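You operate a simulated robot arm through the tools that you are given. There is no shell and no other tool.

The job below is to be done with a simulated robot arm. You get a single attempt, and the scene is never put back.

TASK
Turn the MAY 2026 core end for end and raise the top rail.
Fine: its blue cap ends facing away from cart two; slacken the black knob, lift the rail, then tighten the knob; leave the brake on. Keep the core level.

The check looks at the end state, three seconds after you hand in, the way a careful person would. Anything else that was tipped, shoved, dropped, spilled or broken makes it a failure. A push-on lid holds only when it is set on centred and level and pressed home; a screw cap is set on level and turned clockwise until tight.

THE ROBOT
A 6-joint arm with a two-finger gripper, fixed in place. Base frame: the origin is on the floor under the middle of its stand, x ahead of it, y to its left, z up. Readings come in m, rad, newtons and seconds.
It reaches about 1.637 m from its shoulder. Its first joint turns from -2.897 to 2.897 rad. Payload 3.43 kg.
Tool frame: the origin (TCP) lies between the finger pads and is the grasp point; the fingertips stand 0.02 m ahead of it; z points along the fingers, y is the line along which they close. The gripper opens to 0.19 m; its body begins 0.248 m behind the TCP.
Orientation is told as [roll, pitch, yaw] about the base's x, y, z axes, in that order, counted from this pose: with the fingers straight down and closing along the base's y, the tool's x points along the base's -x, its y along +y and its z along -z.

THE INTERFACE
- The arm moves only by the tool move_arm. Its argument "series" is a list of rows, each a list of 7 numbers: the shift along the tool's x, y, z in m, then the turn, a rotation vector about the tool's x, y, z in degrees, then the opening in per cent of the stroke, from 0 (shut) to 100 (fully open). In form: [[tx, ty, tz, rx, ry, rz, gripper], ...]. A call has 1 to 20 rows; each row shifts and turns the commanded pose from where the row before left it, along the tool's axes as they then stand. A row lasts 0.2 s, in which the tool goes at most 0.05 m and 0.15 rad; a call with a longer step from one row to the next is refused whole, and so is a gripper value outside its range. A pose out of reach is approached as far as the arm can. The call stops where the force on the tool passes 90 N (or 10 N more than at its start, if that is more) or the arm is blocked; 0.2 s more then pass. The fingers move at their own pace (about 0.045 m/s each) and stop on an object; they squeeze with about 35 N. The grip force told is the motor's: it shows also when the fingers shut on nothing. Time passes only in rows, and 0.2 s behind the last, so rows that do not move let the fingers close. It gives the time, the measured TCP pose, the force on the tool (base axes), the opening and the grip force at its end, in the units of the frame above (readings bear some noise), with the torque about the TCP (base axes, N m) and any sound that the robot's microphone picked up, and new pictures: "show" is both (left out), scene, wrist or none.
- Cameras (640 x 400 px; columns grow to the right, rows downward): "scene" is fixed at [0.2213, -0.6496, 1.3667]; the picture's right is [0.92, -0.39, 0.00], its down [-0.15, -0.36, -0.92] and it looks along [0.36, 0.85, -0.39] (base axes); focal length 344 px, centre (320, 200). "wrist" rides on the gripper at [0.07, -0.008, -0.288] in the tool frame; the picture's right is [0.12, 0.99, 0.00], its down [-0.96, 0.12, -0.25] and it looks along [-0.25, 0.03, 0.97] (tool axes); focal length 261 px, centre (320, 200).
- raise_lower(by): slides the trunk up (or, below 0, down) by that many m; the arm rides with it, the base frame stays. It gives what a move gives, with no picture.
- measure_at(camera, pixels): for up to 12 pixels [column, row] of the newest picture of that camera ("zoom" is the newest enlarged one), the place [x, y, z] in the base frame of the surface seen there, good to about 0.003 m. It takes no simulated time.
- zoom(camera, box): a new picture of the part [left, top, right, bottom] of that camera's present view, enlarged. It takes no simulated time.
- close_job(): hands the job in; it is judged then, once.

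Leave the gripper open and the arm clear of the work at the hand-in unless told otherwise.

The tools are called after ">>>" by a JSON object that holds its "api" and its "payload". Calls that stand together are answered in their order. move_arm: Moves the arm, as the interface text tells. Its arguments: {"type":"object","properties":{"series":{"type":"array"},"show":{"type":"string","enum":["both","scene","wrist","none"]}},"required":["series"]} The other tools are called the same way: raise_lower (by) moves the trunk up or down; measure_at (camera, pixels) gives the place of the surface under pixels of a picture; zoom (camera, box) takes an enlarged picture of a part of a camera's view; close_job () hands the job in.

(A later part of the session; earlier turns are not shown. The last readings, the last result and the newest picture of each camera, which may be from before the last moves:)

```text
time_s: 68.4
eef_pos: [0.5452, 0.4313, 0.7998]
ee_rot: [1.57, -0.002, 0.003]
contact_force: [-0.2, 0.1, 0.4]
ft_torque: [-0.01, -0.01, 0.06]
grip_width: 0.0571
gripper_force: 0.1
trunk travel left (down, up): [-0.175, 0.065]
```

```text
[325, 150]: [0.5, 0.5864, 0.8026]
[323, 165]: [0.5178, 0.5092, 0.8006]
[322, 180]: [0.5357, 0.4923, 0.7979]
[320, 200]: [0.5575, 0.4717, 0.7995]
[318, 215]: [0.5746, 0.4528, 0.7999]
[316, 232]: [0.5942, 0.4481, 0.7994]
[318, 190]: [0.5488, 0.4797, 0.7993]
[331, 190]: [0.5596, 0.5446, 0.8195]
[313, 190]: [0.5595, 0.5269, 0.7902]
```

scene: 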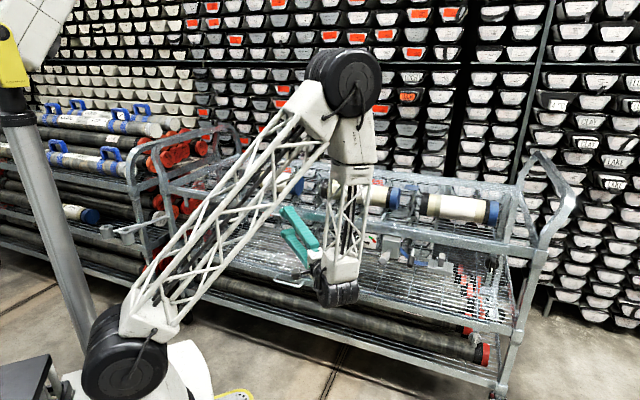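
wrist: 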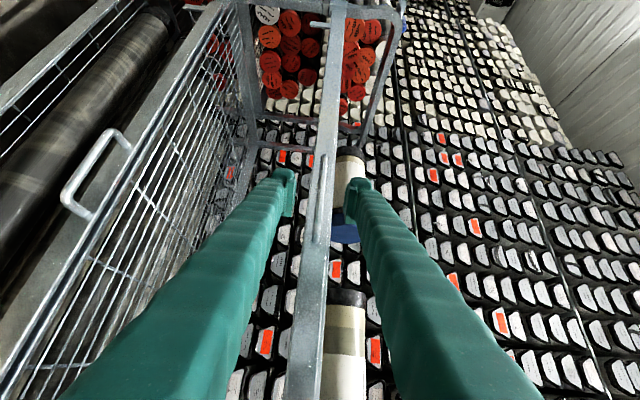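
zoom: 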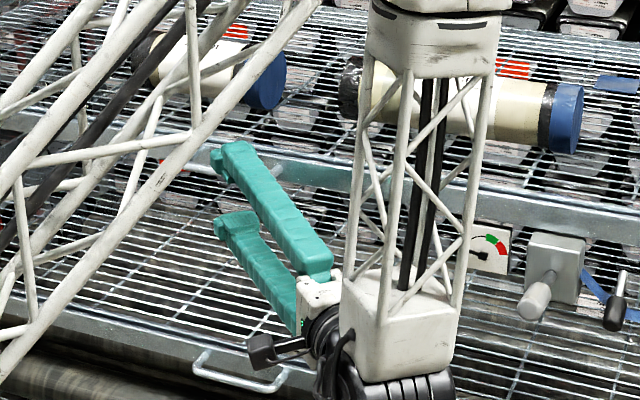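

The bar's centre is at z≈0.799, 5–6 cm ahead. I'll advance 5.4 cm and close on it.

>>> {"api": "move_arm", "payload": {"series": [[0, 0, 0.02, 0, 0, 0, 30], [0, 0, 0.02, 0, 0, 0, 30], [0, 0, 0.01, 0, 0, 0, 30], [0, 0, 0.004, 0, 0, 0, 30], [0, 0, 0, 0, 0, 0, 20], [0, 0, 0, 0, 0, 0, 10], [0, 0, 0, 0, 0, 0, 0], [0, 0, 0, 0, 0, 0, 0], [0, 0, 0, 0, 0, 0, 0], [0, 0, 0, 0, 0, 0, 0], [0, 0, 0, 0, 0, 0, 0]]}}

>>> {"api": "zoom", "payload": {"camera": "wrist", "box": [220, 100, 420, 240]}}

```text
time_s: 70.8
eef_pos: [0.5457, 0.4851, 0.8023]
ee_rot: [1.575, -0.003, 0.004]
contact_force: [4.9, 26.8, 53.3]
ft_torque: [0.32, -0.07, 0.1]
grip_width: 0.0109
gripper_force: 44.9
trunk travel left (down, up): [-0.175, 0.065]
```

scene: 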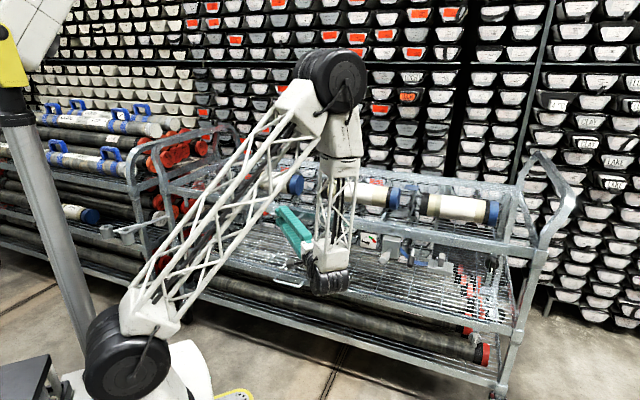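
wrist: 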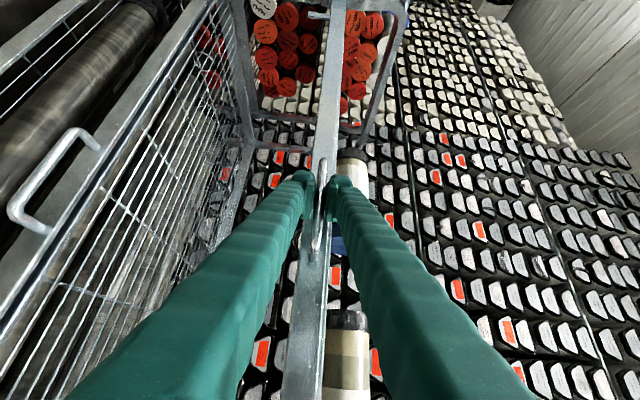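

```text
2.86 times, centred on (320, 170) of wrist
```

zoom: 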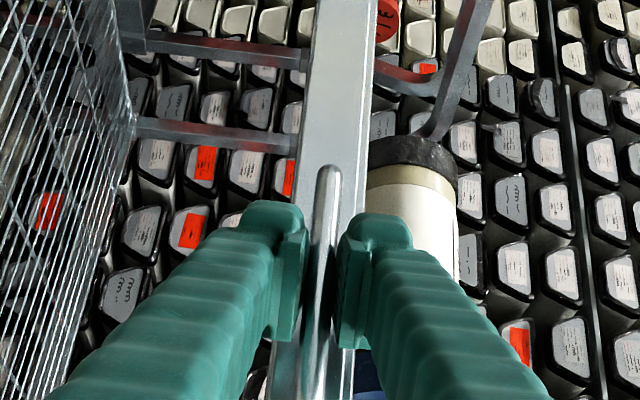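

The bar is gripped (11 mm wide). The 53 N upward reading is just my being ~2 mm low. I'll rise 3 mm to relieve that, then another 1 cm, and watch whether the rail follows.

>>> {"api": "move_arm", "payload": {"series": [[0, 0.0015, 0, 0, 0, 0, 0], [0, 0.0015, 0, 0, 0, 0, 0], [0, 0, 0, 0, 0, 0, 0], [0, 0.003, 0, 0, 0, 0, 0], [0, 0.004, 0, 0, 0, 0, 0], [0, 0.003, 0, 0, 0, 0, 0], [0, 0, 0, 0, 0, 0, 0]]}}

>>> {"api": "zoom", "payload": {"camera": "scene", "box": [340, 180, 580, 330]}}

```text
time_s: 72.4
eef_pos: [0.5469, 0.4844, 0.8117]
ee_rot: [1.569, -0.001, 0.003]
contact_force: [-28.1, -4.7, -6.9]
ft_torque: [-0.04, 0.03, 0.33]
grip_width: 0.0107
gripper_force: 44.1
trunk travel left (down, up): [-0.175, 0.065]
```

scene: 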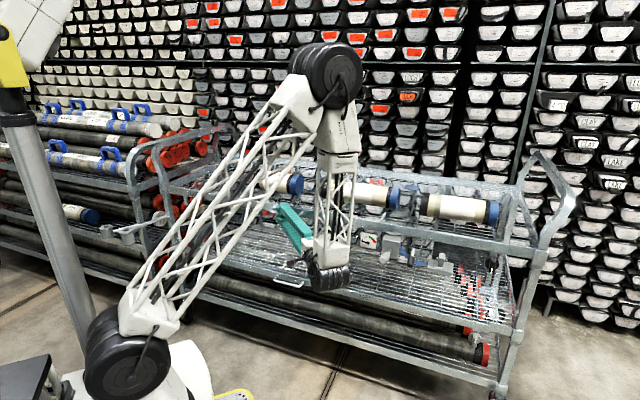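
wrist: 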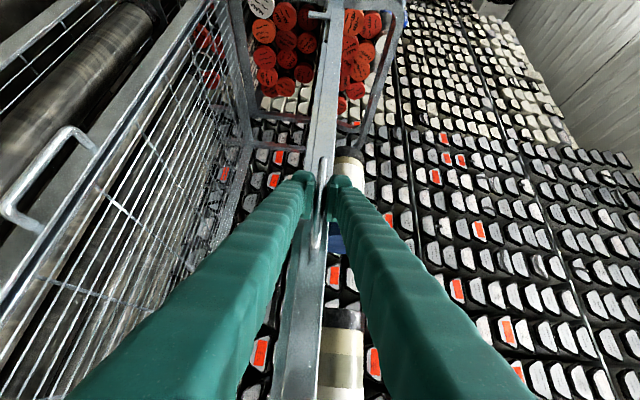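

```text
2.67 times, centred on (460, 255) of scene
```

zoom: 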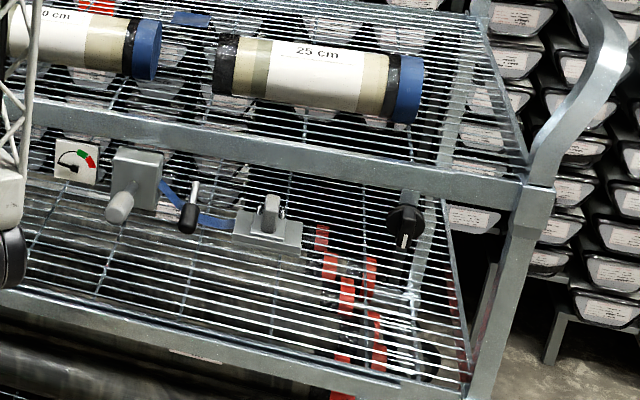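

The rail follows with only 7 N of load. I'll check the knob end to see what moved there.

>>> {"api": "zoom", "payload": {"camera": "scene", "box": [465, 235, 525, 285]}}

>>> {"api": "measure_at", "payload": {"camera": "scene", "pixels": [[500, 250], [497, 243], [490, 262], [450, 235], [530, 256], [370, 241]]}}

```text
8.00 times, centred on (495, 260) of scene
```

zoom: 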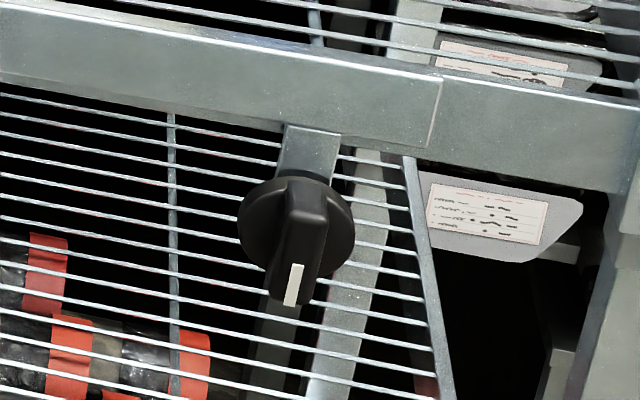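

```text
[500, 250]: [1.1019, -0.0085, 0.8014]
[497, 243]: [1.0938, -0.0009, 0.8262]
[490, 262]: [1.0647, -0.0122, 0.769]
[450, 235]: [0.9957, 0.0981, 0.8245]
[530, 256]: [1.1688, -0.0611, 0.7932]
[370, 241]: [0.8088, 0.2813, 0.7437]
```

The whole rail rises evenly, the right end included, while the knob stays on its fixed bracket. I'll keep lifting another 4 cm, reading the force.

>>> {"api": "move_arm", "payload": {"series": [[0, 0.008, 0, 0, 0, 0, 0], [0, 0.008, 0, 0, 0, 0, 0], [0, 0.008, 0, 0, 0, 0, 0], [0, 0.008, 0, 0, 0, 0, 0], [0, 0.008, 0, 0, 0, 0, 0], [0, 0, 0, 0, 0, 0, 0]]}}

>>> {"api": "zoom", "payload": {"camera": "scene", "box": [340, 180, 580, 330]}}

```text
time_s: 73.8
eef_pos: [0.5479, 0.4843, 0.8515]
ee_rot: [1.57, -0.002, 0.004]
contact_force: [-8.3, -26.5, 0.4]
ft_torque: [0.01, 0.01, 0.03]
grip_width: 0.0105
gripper_force: 44.5
trunk travel left (down, up): [-0.175, 0.065]
```

scene: 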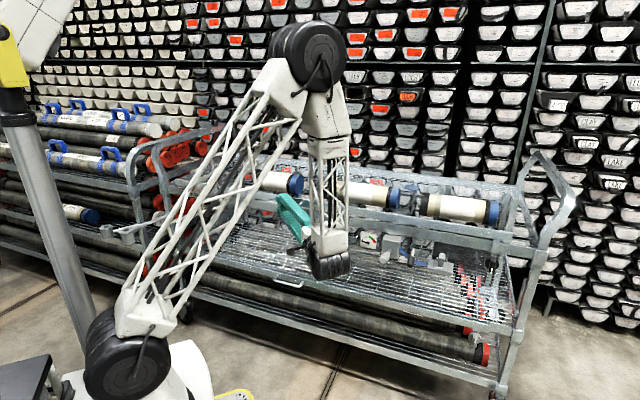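
wrist: 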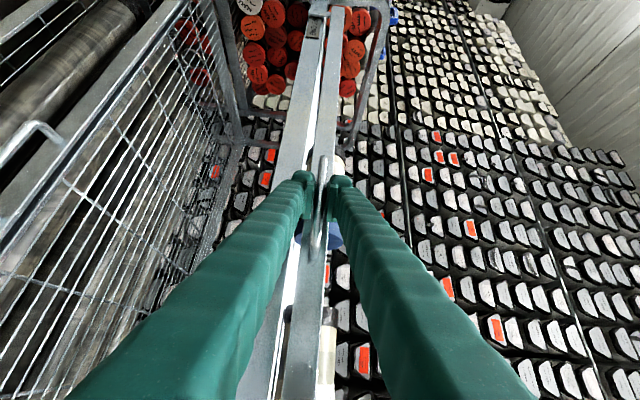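

```text
2.67 times, centred on (460, 255) of scene
```

zoom: 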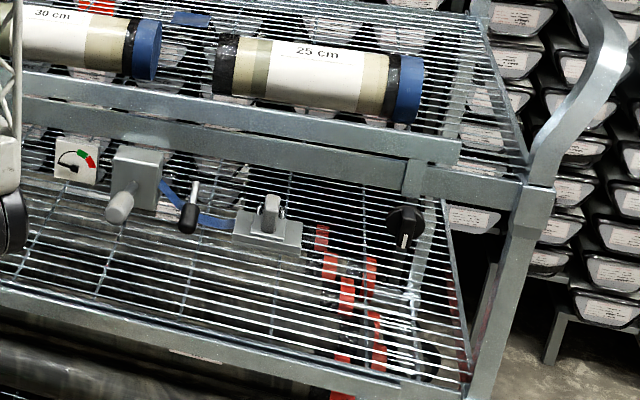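

The rail is up 5 cm, riding on a post through the knob clamp, with almost no load. I'll keep on in smaller steps until it reaches its stop.

>>> {"api": "move_arm", "payload": {"series": [[0, 0.008, 0, 0, 0, 0, 0], [0, 0.008, 0, 0, 0, 0, 0], [0, 0.008, 0, 0, 0, 0, 0], [0, 0.008, 0, 0, 0, 0, 0], [0, 0, 0, 0, 0, 0, 0]], "show": "none"}}

```text
time_s: 74.4
eef_pos: [0.5472, 0.4867, 0.853]
ee_rot: [1.554, 0.008, 0.003]
contact_force: [18.0, -10.6, -41.2]
ft_torque: [-0.31, -0.15, -0.37]
grip_width: 0.0108
gripper_force: 44.2
trunk travel left (down, up): [-0.175, 0.065]
stopped in row 2: the force on the tool passed its limit at 98 N (the readings are from after the stop); the commanded pose is now the measured one
```

The rail met its top stop (98 N peak, 5.2 cm up). I'll hold there a moment and read the force as it settles.

>>> {"api": "move_arm", "payload": {"series": [[0, 0, 0, 0, 0, 0, 0], [0, 0, 0, 0, 0, 0, 0]]}}

>>> {"api": "zoom", "payload": {"camera": "scene", "box": [440, 200, 560, 290]}}

>>> {"api": "zoom", "payload": {"camera": "wrist", "box": [220, 0, 420, 140]}}

```text
time_s: 75.0
eef_pos: [0.5491, 0.4852, 0.8528]
ee_rot: [1.554, 0.007, 0.001]
contact_force: [25.8, -9.6, -58.9]
ft_torque: [-0.44, -0.24, -0.52]
grip_width: 0.0107
gripper_force: 44.6
trunk travel left (down, up): [-0.175, 0.065]
```

scene: 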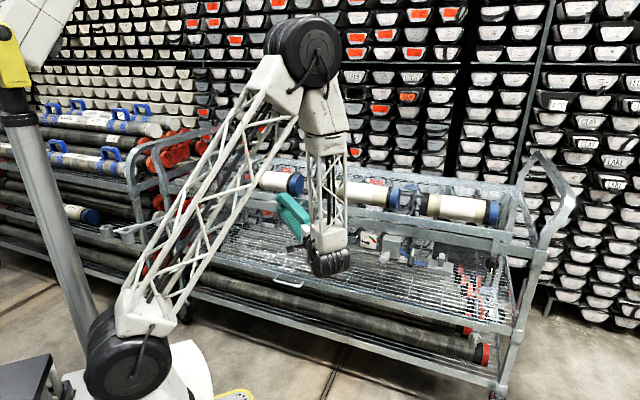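
wrist: 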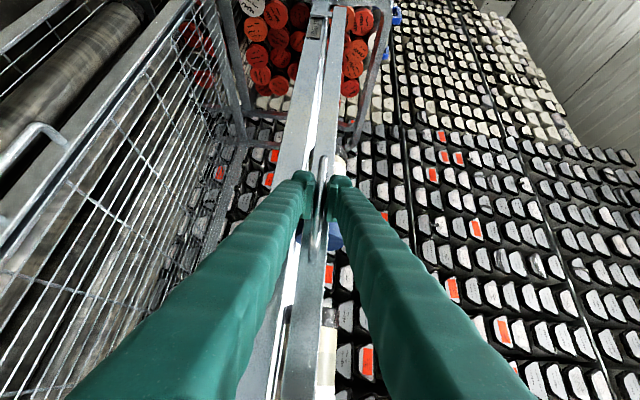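

```text
4.44 times, centred on (500, 245) of scene
```

zoom: 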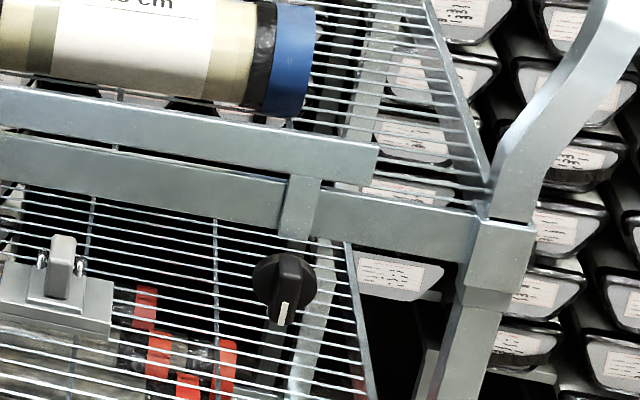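

```text
2.86 times, centred on (320, 70) of wrist
```

zoom: 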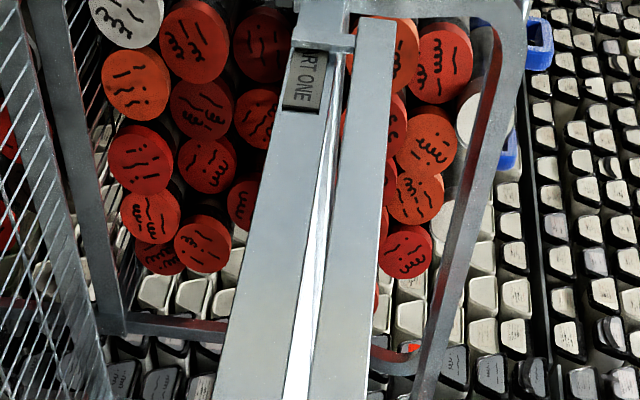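

The tag on this cart reads "…RT ONE", so the loaded cart is cart two and the core faces the right way. The rail is at its top. I'll relax 1 mm down, then open the fingers only a few millimetres to see whether the rail stays up by itself.

>>> {"api": "move_arm", "payload": {"series": [[0, -0.001, 0, 0, 0, 0, 0], [0, 0, 0, 0, 0, 0, 0], [0, 0, 0, 0, 0, 0, 9], [0, 0, 0, 0, 0, 0, 9], [0, 0, 0, 0, 0, 0, 9], [0, 0, 0, 0, 0, 0, 9]]}}

>>> {"api": "zoom", "payload": {"camera": "scene", "box": [440, 200, 560, 290]}}

>>> {"api": "zoom", "payload": {"camera": "wrist", "box": [270, 140, 370, 220]}}

```text
time_s: 76.4
eef_pos: [0.5458, 0.4879, 0.8571]
ee_rot: [1.56, 0.006, 0.004]
contact_force: [1.3, 0.5, -3.9]
ft_torque: [-0.02, 0.01, -0.01]
grip_width: 0.0192
gripper_force: 2.1
trunk travel left (down, up): [-0.175, 0.065]
```

scene: 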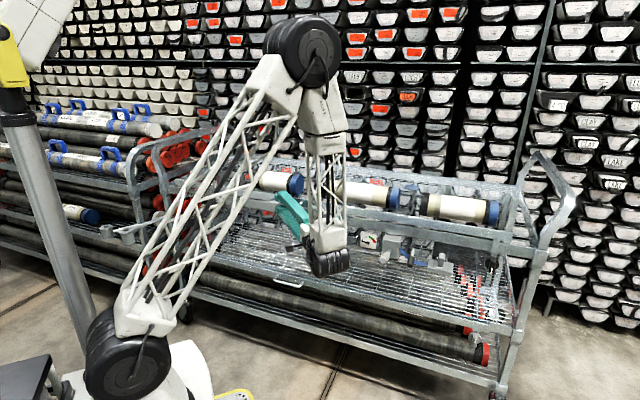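
wrist: 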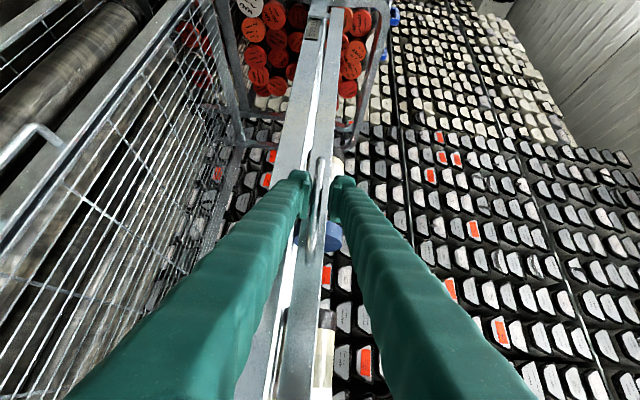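

```text
4.44 times, centred on (500, 245) of scene
```

zoom: 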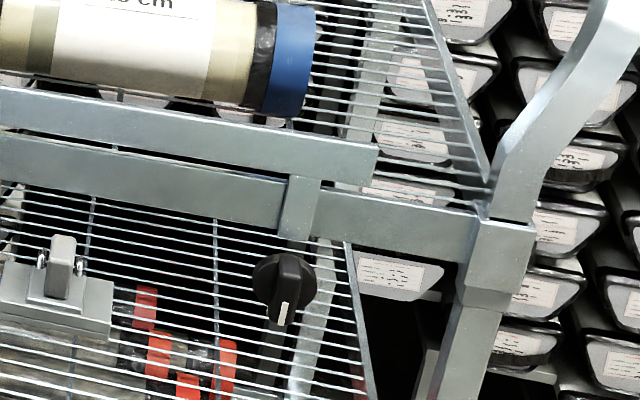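

```text
5.00 times, centred on (320, 180) of wrist
```

zoom: 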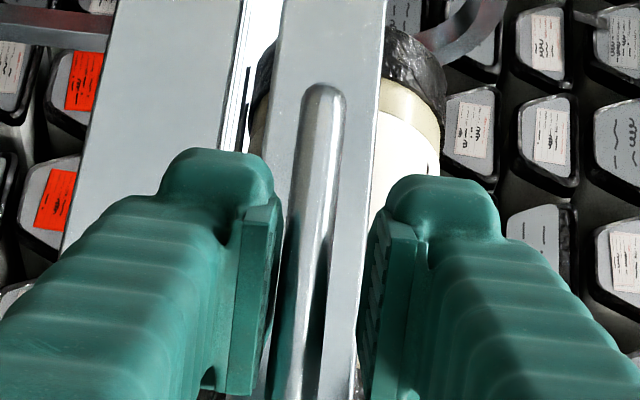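

The rail looks unchanged, though the bar may be lightly touching the lower finger (−3.9 N). I'll lower the tool 4 mm to centre it and see if the load vanishes and the rail stays.

>>> {"api": "move_arm", "payload": {"series": [[0, -0.002, 0, 0, 0, 0, 9], [0, -0.002, 0, 0, 0, 0, 9], [0, 0, 0, 0, 0, 0, 9], [0, 0, 0, 0, 0, 0, 9]]}}

>>> {"api": "zoom", "payload": {"camera": "scene", "box": [440, 200, 560, 290]}}

>>> {"api": "zoom", "payload": {"camera": "wrist", "box": [270, 140, 370, 220]}}

```text
time_s: 77.4
eef_pos: [0.5456, 0.486, 0.8512]
ee_rot: [1.558, 0.005, 0.004]
contact_force: [0.0, 0.0, 1.3]
ft_torque: [0.02, -0.03, -0.04]
grip_width: 0.0171
gripper_force: 0.0
trunk travel left (down, up): [-0.175, 0.065]
```

scene: 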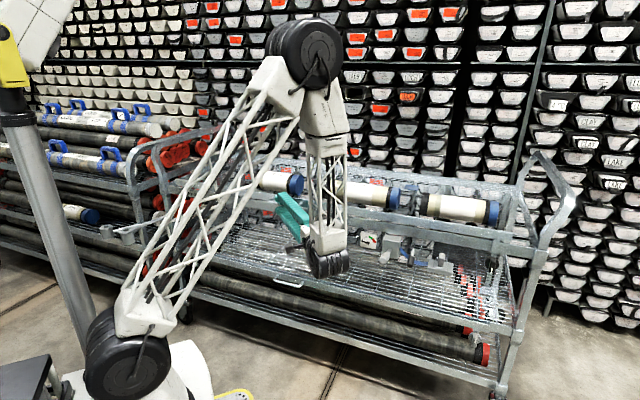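
wrist: 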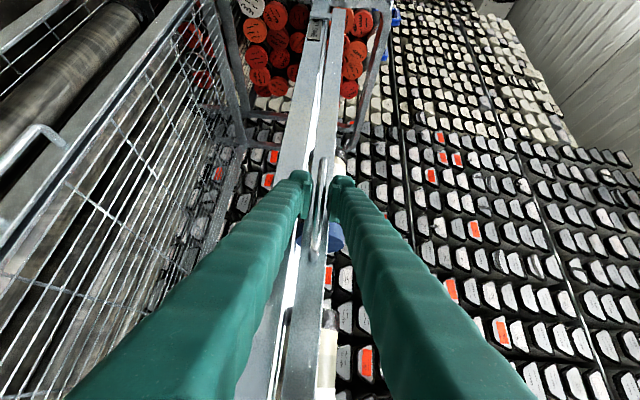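

```text
4.44 times, centred on (500, 245) of scene
```

zoom: 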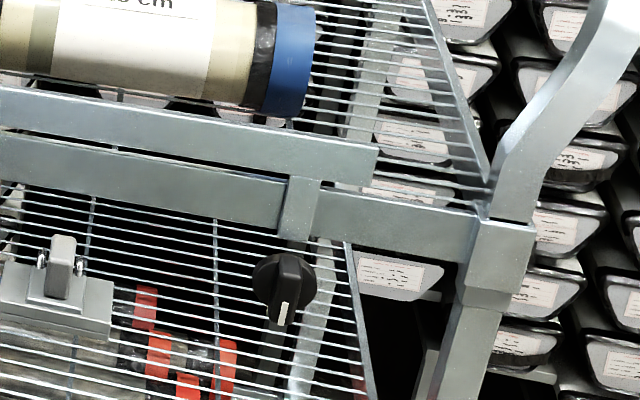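

```text
5.00 times, centred on (320, 180) of wrist
```

zoom: 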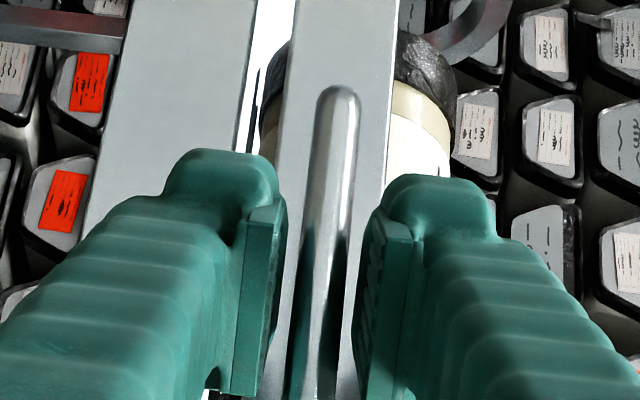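

The rail holds itself up: no load, and it hasn't moved. I'll open the fingers wider, draw straight back 17 cm, straighten the small tilt, and rise to the travel height.

>>> {"api": "move_arm", "payload": {"series": [[0, 0, 0, 0, 0, 0, 20], [0, 0, 0, 0, 0, 0, 30], [0, 0, 0, 0, 0, 0, 30], [0, 0, -0.02, 0, 0, 0, 30], [0, 0, -0.04, 0, 0, 0, 30], [0, 0, -0.045, 0, 0, 0, 30], [0, 0, -0.045, 0, 0, 0, 30], [0, 0, -0.02, -0.7, 0, 0, 30], [0, 0.04, 0, 0, 0, 0, 30], [0, 0.04, 0, 0, 0, 0, 30], [0, 0.02, 0, 0, 0, 0, 30], [0, 0, 0, 0, 0, 0, 30]]}}

>>> {"api": "zoom", "payload": {"camera": "scene", "box": [160, 140, 580, 392]}}

```text
time_s: 80.0
eef_pos: [0.5484, 0.3179, 0.9546]
ee_rot: [1.57, 0.005, 0.002]
contact_force: [0.0, 0.2, -0.5]
ft_torque: [0.01, -0.02, 0.01]
grip_width: 0.057
gripper_force: 0.2
trunk travel left (down, up): [-0.175, 0.065]
```

scene: 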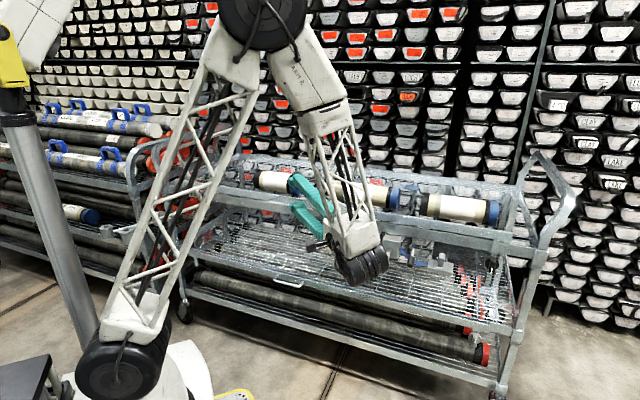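
wrist: 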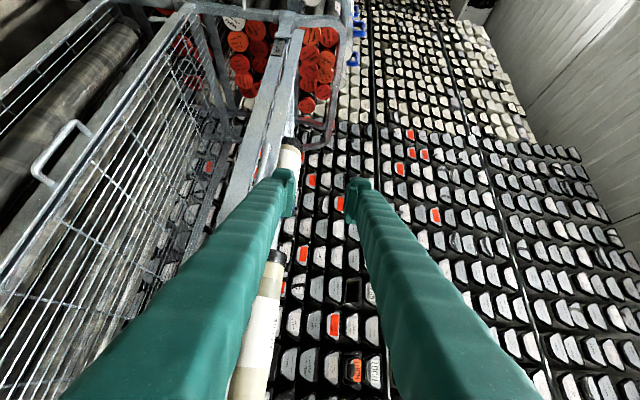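

```text
1.52 times, centred on (370, 266) of scene
```

zoom: 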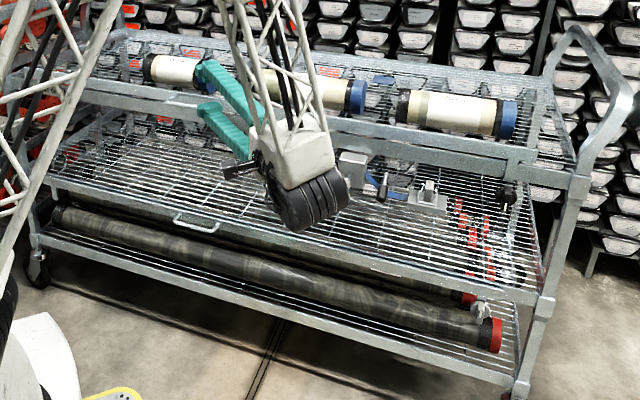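

The rail stays up and nothing else has moved. Now back toward the knob: slide half way, yaw −45° so the fingers face the cart squarely, then along the cart to the knob's end at z≈0.95.

>>> {"api": "move_arm", "payload": {"series": [[-0.0271, 0, -0.0343, 0, 0, 0, 30], [-0.0271, 0, -0.0343, 0, 0, 0, 30], [-0.0271, 0, -0.0343, 0, 0, 0, 30], [-0.0271, 0, -0.0343, 0, 0, 0, 30], [-0.0271, 0, -0.0343, 0, 0, 0, 30], [-0.0271, 0, -0.0343, 0, 0, 0, 30], [-0.0271, 0, -0.0343, 0, 0, 0, 30], [0, 0, 0, 0, -7.5, 0, 30], [0, 0, 0, 0, -7.5, 0, 30], [0, 0, 0, 0, -7.5, 0, 30], [0, 0, 0, 0, -7.5, 0, 30], [0, 0, 0, 0, -7.5, 0, 30], [0, 0, 0, 0, -7.5, 0, 30], [-0.0434, 0, -0.0063, 0, 0, 0, 30], [-0.0434, 0, -0.0063, 0, 0, 0, 30], [-0.0434, 0, -0.0063, 0, 0, 0, 30], [-0.0434, 0, -0.0063, 0, 0, 0, 30], [-0.0434, 0, -0.0063, 0, 0, 0, 30], [-0.0434, 0, -0.0063, 0, 0, 0, 30], [-0.0434, 0, -0.0063, 0, 0, 0, 30]]}}

```text
time_s: 84.2
eef_pos: [0.9244, -0.1731, 0.9585]
ee_rot: [1.57, 0.002, -0.781]
contact_force: [-0.8, 1.3, 0.6]
ft_torque: [-0.1, 0.12, -0.07]
grip_width: 0.0573
gripper_force: 0.0
out of reach, approached as far as the arm can: row 13
trunk travel left (down, up): [-0.175, 0.065]
```

scene: 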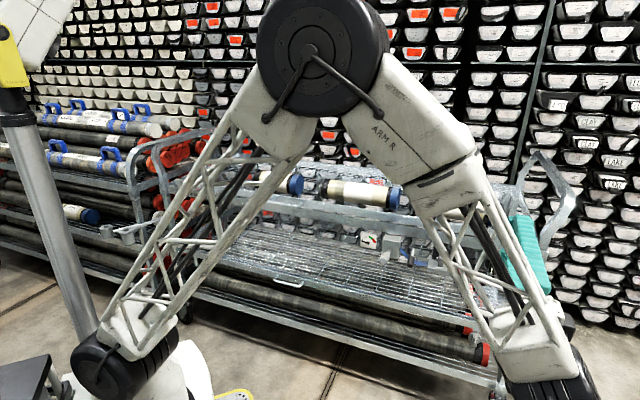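
wrist: 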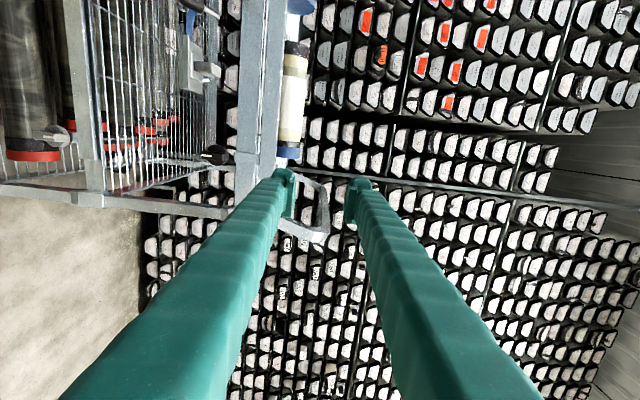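

I'm in front of the knob again (a=0.776, b=0.531). I'll roll −90° back to the orientation in which I let go of the wing, and lower 20 cm to knob height.

>>> {"api": "move_arm", "payload": {"series": [[0, 0, 0, 0, 0, -8.1818, 30], [0, 0, 0, 0, 0, -8.1818, 30], [0, 0, 0, 0, 0, -8.1818, 30], [0, 0, 0, 0, 0, -8.1818, 30], [0, 0, 0, 0, 0, -8.1818, 30], [0, 0, 0, 0, 0, -8.1818, 30], [0, 0, 0, 0, 0, -8.1818, 30], [0, 0, 0, 0, 0, -8.1818, 30], [0, 0, 0, 0, 0, -8.1818, 30], [0, 0, 0, 0, 0, -8.1818, 30], [0, 0, 0, 0, 0, -8.1818, 30], [0.03, 0, 0, 0, 0, 0, 30], [0.045, 0, 0, 0, 0, 0, 30], [0.045, 0, 0, 0, 0, 0, 30], [0.045, 0, 0, 0, 0, 0, 30], [0.037, 0, 0, 0, 0, 0, 30], [0, 0, 0, 0, 0, 0, 30], [0, 0, 0, 0, 0, 0, 30]]}}

>>> {"api": "zoom", "payload": {"camera": "wrist", "box": [230, 110, 410, 220]}}

```text
time_s: 88.0
eef_pos: [0.9263, -0.1737, 0.7538]
ee_rot: [0.888, -1.568, -0.099]
contact_force: [0.1, 0.0, -0.3]
ft_torque: [-0.06, 0.0, 0.0]
grip_width: 0.057
gripper_force: 0.1
trunk travel left (down, up): [-0.175, 0.065]
```

scene: 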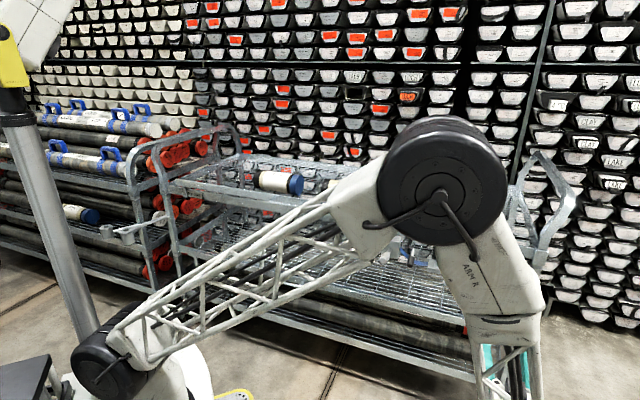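
wrist: 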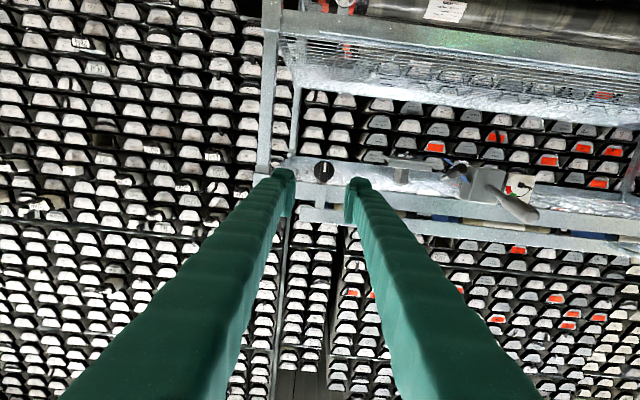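

```text
3.56 times, centred on (320, 165) of wrist
```

zoom: 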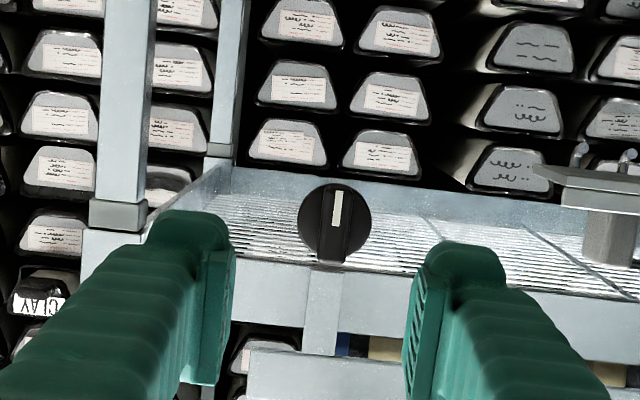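

I see the knob with its mark pointing down (image is upside down), the raised rail above it. From the two earlier grips, the axis is at a≈0.769, z≈0.7546. I'll verify by measuring here.

>>> {"api": "measure_at", "payload": {"camera": "zoom", "pixels": [[335, 210], [335, 230], [332, 250], [320, 222], [350, 222], [303, 225], [366, 225], [335, 190], [320, 320], [400, 375]]}}

```text
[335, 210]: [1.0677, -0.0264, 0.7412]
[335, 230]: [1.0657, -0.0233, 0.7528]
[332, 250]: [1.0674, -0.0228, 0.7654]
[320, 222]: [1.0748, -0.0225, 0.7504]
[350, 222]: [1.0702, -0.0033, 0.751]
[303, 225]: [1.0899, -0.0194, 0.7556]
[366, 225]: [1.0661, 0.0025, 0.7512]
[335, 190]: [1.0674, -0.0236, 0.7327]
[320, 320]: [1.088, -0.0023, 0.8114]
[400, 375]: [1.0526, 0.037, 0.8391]
```

The axis is confirmed at a≈0.7687. I'll shift 9 mm sideways and advance 20 cm, slowly at the end, to straddle the wing as before.

>>> {"api": "move_arm", "payload": {"series": [[-0.0008, 0.0091, 0, 0, 0, 0, 30], [0, 0, 0.03, 0, 0, 0, 30], [0, 0, 0.045, 0, 0, 0, 30], [0, 0, 0.045, 0, 0, 0, 30], [0, 0, 0.04, 0, 0, 0, 30], [0, 0, 0.02, 0, 0, 0, 30], [0, 0, 0.012, 0, 0, 0, 30], [0, 0, 0.006, 0, 0, 0, 30], [0, 0, 0, 0, 0, 0, 30], [0, 0, 0, 0, 0, 0, 30]], "show": "wrist"}}

>>> {"api": "zoom", "payload": {"camera": "wrist", "box": [250, 120, 390, 207]}}

```text
time_s: 90.2
eef_pos: [1.0615, -0.0245, 0.7532]
ee_rot: [0.884, -1.568, -0.094]
contact_force: [0.2, 0.2, 0.0]
ft_torque: [0.02, -0.05, 0.03]
grip_width: 0.057
gripper_force: 0.0
trunk travel left (down, up): [-0.175, 0.065]
```

wrist: 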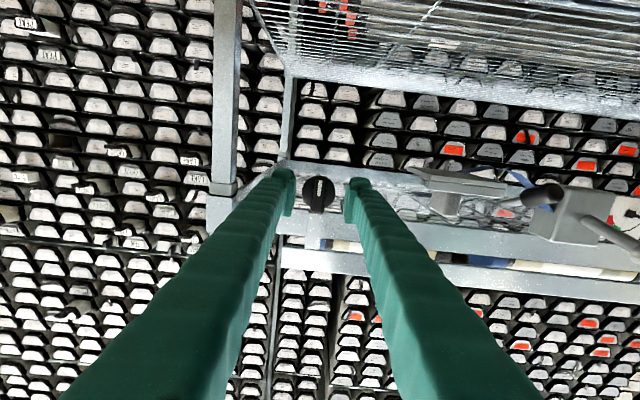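

```text
4.57 times, centred on (320, 164) of wrist
```

zoom: 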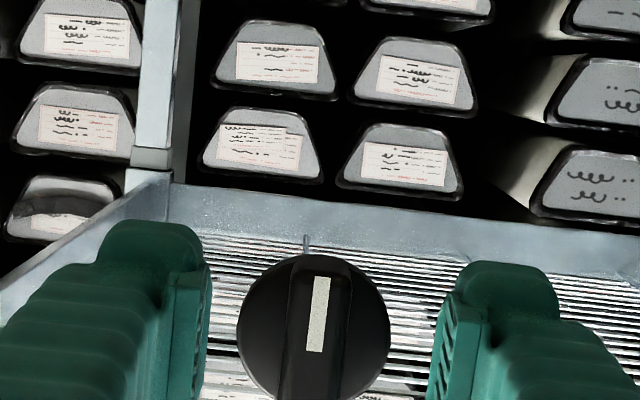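

No contact, wing centred. I'll close on it.

>>> {"api": "move_arm", "payload": {"series": [[-0.0005, 0, 0, 0, 0, 0, 15], [0, 0, 0, 0, 0, 0, 8], [0, 0, 0, 0, 0, 0, 0], [0, 0, 0, 0, 0, 0, 0], [0, 0, 0, 0, 0, 0, 0], [0, 0, 0, 0, 0, 0, 0]], "show": "none"}}

```text
time_s: 91.6
eef_pos: [1.0623, -0.0247, 0.7543]
ee_rot: [0.913, -1.569, -0.124]
contact_force: [27.3, -9.1, 2.6]
ft_torque: [0.0, 0.06, -0.19]
grip_width: 0.0152
gripper_force: 45.1
trunk travel left (down, up): [-0.175, 0.065]
```

Gripped. I'll take out about 1 mm of sideways strain and turn clockwise (as seen from the front) 30°, then read.

>>> {"api": "move_arm", "payload": {"series": [[0, -0.001, 0.0003, 0, 0, 0, 0], [0, 0, 0, 0, 0, 0, 0], [0, 0, 0, 0, 0, 5, 0], [0, 0, 0, 0, 0, 5, 0], [0, 0, 0, 0, 0, 5, 0], [0, 0, 0, 0, 0, 5, 0], [0, 0, 0, 0, 0, 5, 0], [0, 0, 0, 0, 0, 5, 0], [0, 0, 0, 0, 0, 0, 0]], "show": "none"}}

```text
time_s: 93.6
eef_pos: [1.0623, -0.0252, 0.7531]
ee_rot: [1.568, -1.043, -0.778]
contact_force: [16.7, -8.8, 6.7]
ft_torque: [0.05, -0.08, -0.19]
grip_width: 0.015
gripper_force: 44.8
trunk travel left (down, up): [-0.175, 0.065]
```

Turning smoothly with light forces. I'll continue another 60°.

>>> {"api": "move_arm", "payload": {"series": [[-0.0002, -0.0004, 0.0001, 0, 0, 0, 0], [0, 0, 0, 0, 0, 5, 0], [0, 0, 0, 0, 0, 5, 0], [0, 0, 0, 0, 0, 5, 0], [0, 0, 0, 0, 0, 5, 0], [0, 0, 0, 0, 0, 5, 0], [0, 0, 0, 0, 0, 5, 0], [0, 0, 0, 0, 0, 5, 0], [0, 0, 0, 0, 0, 5, 0], [0, 0, 0, 0, 0, 5, 0], [0, 0, 0, 0, 0, 5, 0], [0, 0, 0, 0, 0, 5, 0], [0, 0, 0, 0, 0, 5, 0], [0, 0, 0, 0, 0, 0, 0]], "show": "wrist"}}

```text
time_s: 96.6
eef_pos: [1.0612, -0.024, 0.7552]
ee_rot: [1.569, 0.003, -0.781]
contact_force: [10.4, -5.2, 16.2]
ft_torque: [0.07, -0.09, -0.05]
grip_width: 0.0151
gripper_force: 45.6
trunk travel left (down, up): [-0.175, 0.065]
```

wrist: 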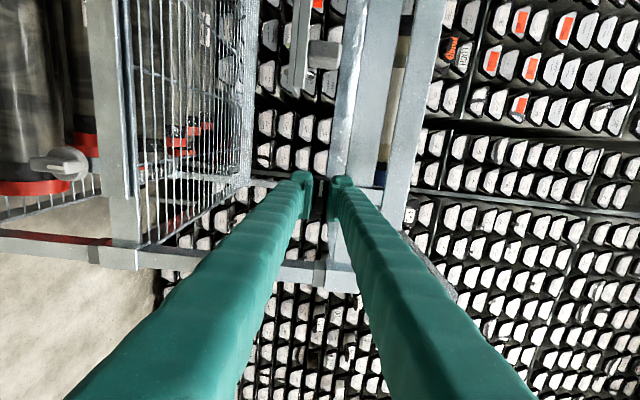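

90° back. The rail still stands up in view. I'll continue 60° more.

>>> {"api": "move_arm", "payload": {"series": [[-0.0003, 0.0004, 0, 0, 0, 0, 0], [0, 0, 0, 0, 0, 5, 0], [0, 0, 0, 0, 0, 5, 0], [0, 0, 0, 0, 0, 5, 0], [0, 0, 0, 0, 0, 5, 0], [0, 0, 0, 0, 0, 5, 0], [0, 0, 0, 0, 0, 5, 0], [0, 0, 0, 0, 0, 5, 0], [0, 0, 0, 0, 0, 5, 0], [0, 0, 0, 0, 0, 5, 0], [0, 0, 0, 0, 0, 5, 0], [0, 0, 0, 0, 0, 5, 0], [0, 0, 0, 0, 0, 5, 0], [0, 0, 0, 0, 0, 0, 0]], "show": "none"}}

```text
time_s: 99.6
eef_pos: [1.0623, -0.0256, 0.7542]
ee_rot: [1.567, 1.051, -0.784]
contact_force: [-13.2, -2.8, 16.4]
ft_torque: [0.18, -0.18, 0.14]
grip_width: 0.0148
gripper_force: 44.6
trunk travel left (down, up): [-0.175, 0.065]
```

150° back. Now the last 30° in 3° steps, watching for resistance.

>>> {"api": "move_arm", "payload": {"series": [[0.0003, 0, -0.0002, 0, 0, 3, 0], [0, 0, 0, 0, 0, 3, 0], [0, 0, 0, 0, 0, 3, 0], [0, 0, 0, 0, 0, 3, 0], [0, 0, 0, 0, 0, 3, 0], [0, 0, 0, 0, 0, 3, 0], [0, 0, 0, 0, 0, 3, 0], [0, 0, 0, 0, 0, 3, 0], [0, 0, 0, 0, 0, 3, 0], [0, 0, 0, 0, 0, 3, 0], [0, 0, 0, 0, 0, 0, 0]], "show": "wrist"}}

>>> {"api": "zoom", "payload": {"camera": "wrist", "box": [250, 100, 390, 207]}}

```text
time_s: 102.0
eef_pos: [1.0613, -0.0249, 0.7546]
ee_rot: [-1.101, 1.566, 2.833]
contact_force: [26.4, -4.3, 27.0]
ft_torque: [0.08, -0.29, -0.16]
grip_width: 0.0147
gripper_force: 45.1
trunk travel left (down, up): [-0.175, 0.065]
```

wrist: 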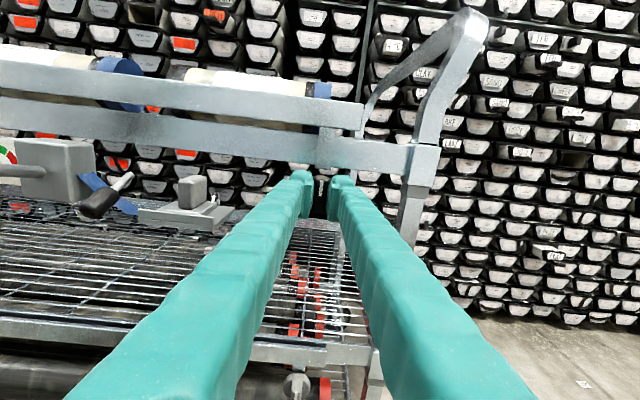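

```text
3.74 times, centred on (320, 154) of wrist
```

zoom: 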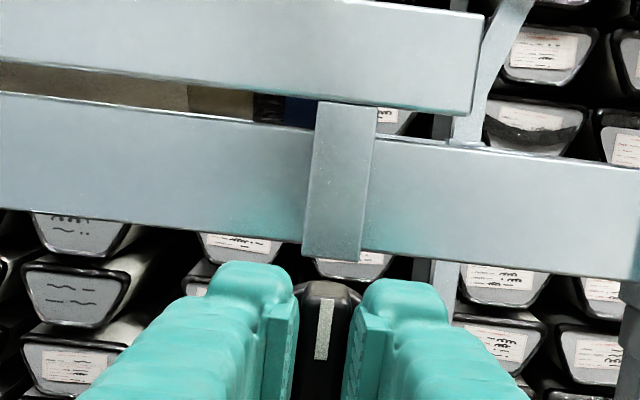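

The mark is upright again, where it began, and I read about −0.15 N·m of resistance about the knob's axis. I'll relieve the side strain and turn a few degrees more clockwise to feel whether it is tight.

>>> {"api": "move_arm", "payload": {"series": [[0.0006, 0.0005, 0, 0, 0, 0, 0], [0, 0, 0, 0, 0, 0, 0], [0, 0, 0, 0, 0, 2, 0], [0, 0, 0, 0, 0, 2, 0], [0, 0, 0, 0, 0, 0, 0]], "show": "wrist"}}

>>> {"api": "zoom", "payload": {"camera": "wrist", "box": [250, 100, 390, 207]}}

```text
time_s: 103.2
eef_pos: [1.0613, -0.0255, 0.7538]
ee_rot: [-1.539, 1.498, 2.394]
contact_force: [11.7, -5.1, 20.2]
ft_torque: [-0.77, -0.93, -0.07]
grip_width: 0.0159
gripper_force: 44.4
trunk travel left (down, up): [-0.175, 0.065]
```

wrist: 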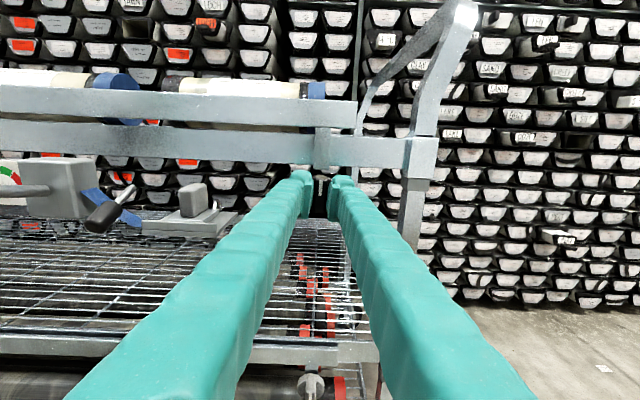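

```text
3.74 times, centred on (320, 154) of wrist
```

zoom: 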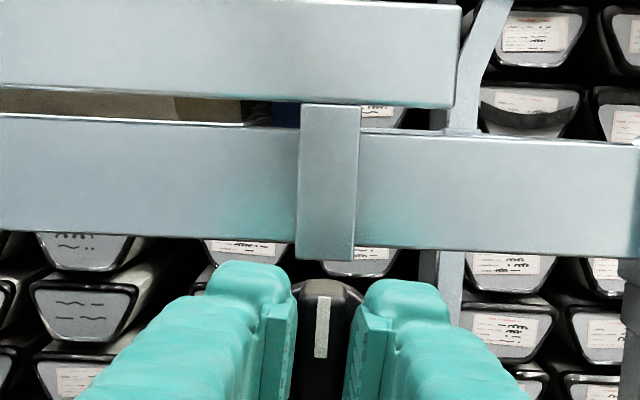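

A hard stop: 1.2 N·m of resistance with the knob no longer turning. It is tight. I'll lean in 1.5° more to make it firm, then open the fingers and draw back.

>>> {"api": "move_arm", "payload": {"series": [[0, 0, 0, 0, 0, 1.5, 0], [0, 0, 0, 0, 0, 0, 0]], "show": "none"}}

```text
time_s: 103.8
eef_pos: [1.0619, -0.025, 0.7539]
ee_rot: [-1.541, 1.471, 2.389]
contact_force: [1.2, -6.7, 13.4]
ft_torque: [-0.79, -1.05, -0.04]
grip_width: 0.0167
gripper_force: 44.8
trunk travel left (down, up): [-0.175, 0.065]
```

Torque holds at 1.3 N·m and only the fingers give, so the knob is home. Opening, then straight back 20 cm.

>>> {"api": "move_arm", "payload": {"series": [[0, 0, 0, 0, 0, 0, 15], [0, 0, 0, 0, 0, 0, 30], [0, 0, 0, 0, 0, 0, 30], [0, 0, 0, 0, 0, 0, 30], [0, 0, -0.02, 0, 0, 0, 30], [0, 0, -0.04, 0, 0, 0, 30], [0, 0, -0.045, 0, 0, 0, 30], [0, 0, -0.045, 0, 0, 0, 30], [0, 0, -0.045, 0, 0, 0, 30], [0, 0, 0, 0, 0, -5.5, 30], [0, 0, 0, 0, 0, 0, 30]]}}

>>> {"api": "zoom", "payload": {"camera": "wrist", "box": [230, 90, 410, 210]}}

>>> {"api": "zoom", "payload": {"camera": "wrist", "box": [0, 60, 330, 260]}}

```text
time_s: 106.2
eef_pos: [0.9239, -0.1651, 0.7545]
ee_rot: [-0.82, 1.567, 3.113]
contact_force: [1.3, 0.7, -0.7]
ft_torque: [-0.02, -0.02, -0.02]
grip_width: 0.057
gripper_force: 0.1
trunk travel left (down, up): [-0.175, 0.065]
```

scene: 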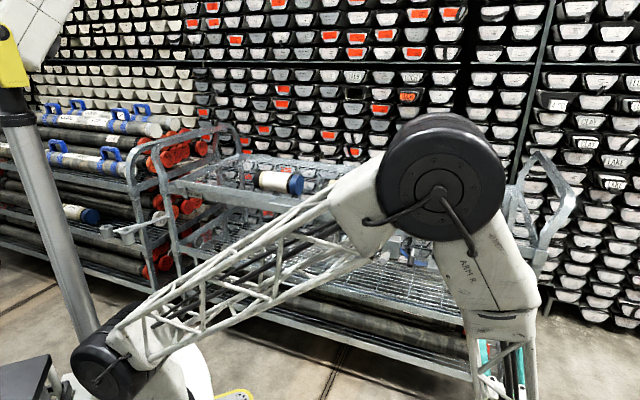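
wrist: 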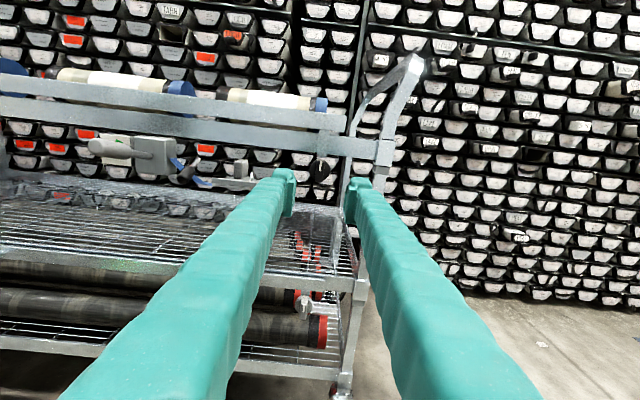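

```text
3.33 times, centred on (320, 150) of wrist
```

zoom: 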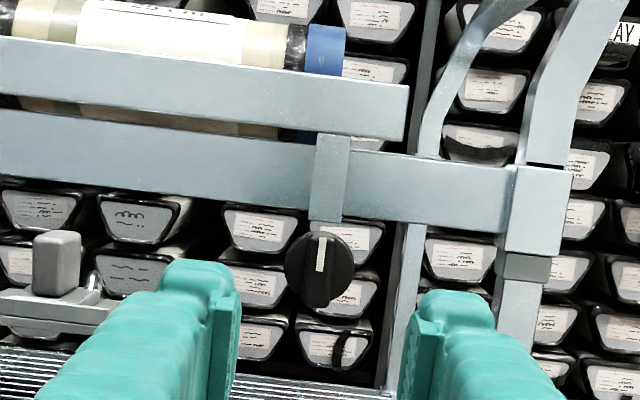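

```text
1.94 times, centred on (165, 160) of wrist
```

zoom: 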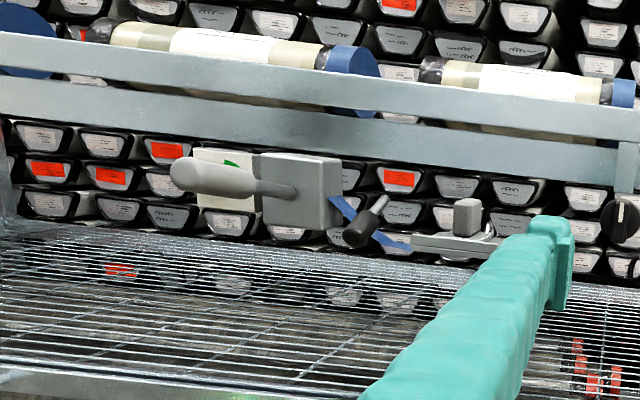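

The rail is up, and the knob's mark is upright as at the start. I'll retreat: up 34 cm and roll the gripper back −90°.

>>> {"api": "move_arm", "payload": {"series": [[0.03, 0, -0.02, 0, 0, 0, 30], [0.045, 0, 0, 0, 0, 0, 40], [0.045, 0, 0, 0, 0, 0, 50], [0.045, 0, 0, 0, 0, 0, 68], [0.045, 0, 0, 0, 0, 0, 68], [0.045, 0, 0, 0, 0, 0, 68], [0.045, 0, 0, 0, 0, 0, 68], [0.045, 0, 0, 0, 0, 0, 68], [0, 0, 0, 0, 0, -8.1818, 68], [0, 0, 0, 0, 0, -8.1818, 68], [0, 0, 0, 0, 0, -8.1818, 68], [0, 0, 0, 0, 0, -8.1818, 68], [0, 0, 0, 0, 0, -8.1818, 68], [0, 0, 0, 0, 0, -8.1818, 68], [0, 0, 0, 0, 0, -8.1818, 68], [0, 0, 0, 0, 0, -8.1818, 68], [0, 0, 0, 0, 0, -8.1818, 68], [0, 0, 0, 0, 0, -8.1818, 68], [0, 0, 0, 0, 0, -8.1818, 68], [0, 0, 0, 0, 0, 0, 68]], "show": "none"}}

```text
time_s: 110.4
eef_pos: [0.9113, -0.1782, 1.1001]
ee_rot: [1.568, 0.002, -0.782]
contact_force: [0.2, -0.1, -0.3]
ft_torque: [-0.02, 0.01, -0.02]
grip_width: 0.1293
gripper_force: 0.0
trunk travel left (down, up): [-0.175, 0.065]
```

The tool is at z=1.10, clear of the cart. Now I'll swing the fingers back to pointing down.

>>> {"api": "move_arm", "payload": {"series": [[0, 0, 0, 8.1818, 0, 0, 68], [0, 0, 0, 8.1818, 0, 0, 68], [0, 0, 0, 8.1818, 0, 0, 68], [0, 0, 0, 8.1818, 0, 0, 68], [0, 0, 0, 8.1818, 0, 0, 68], [0, 0, 0, 8.1818, 0, 0, 68], [0, 0, 0, 8.1818, 0, 0, 80], [0, 0, 0, 8.1818, 0, 0, 90], [0, 0, 0, 8.1818, 0, 0, 100], [0, 0, 0, 8.1818, 0, 0, 100], [0, 0, 0, 8.1818, 0, 0, 100], [0, 0, 0, 0, 0, 0, 100]]}}

```text
time_s: 113.0
eef_pos: [0.9108, -0.1771, 1.0988]
ee_rot: [-0.003, 0.004, -0.783]
contact_force: [0.1, -0.1, -0.2]
ft_torque: [-0.02, 0.09, 0.0]
grip_width: 0.1899
gripper_force: 0.0
trunk travel left (down, up): [-0.175, 0.065]
```

scene: 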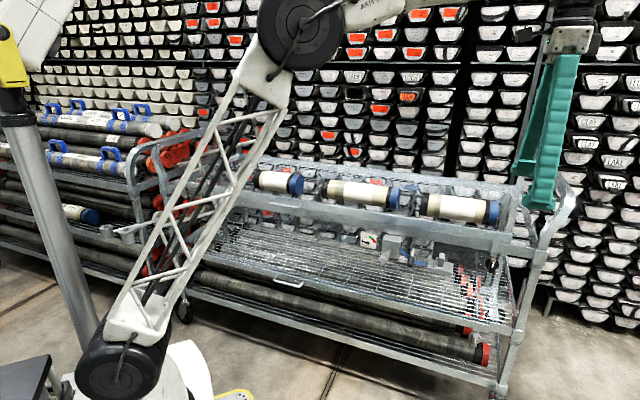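
wrist: 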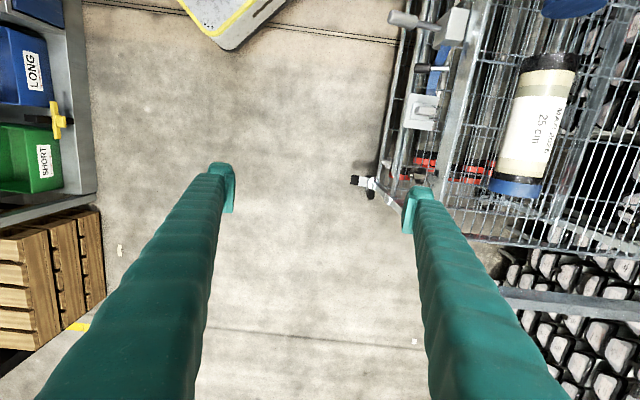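

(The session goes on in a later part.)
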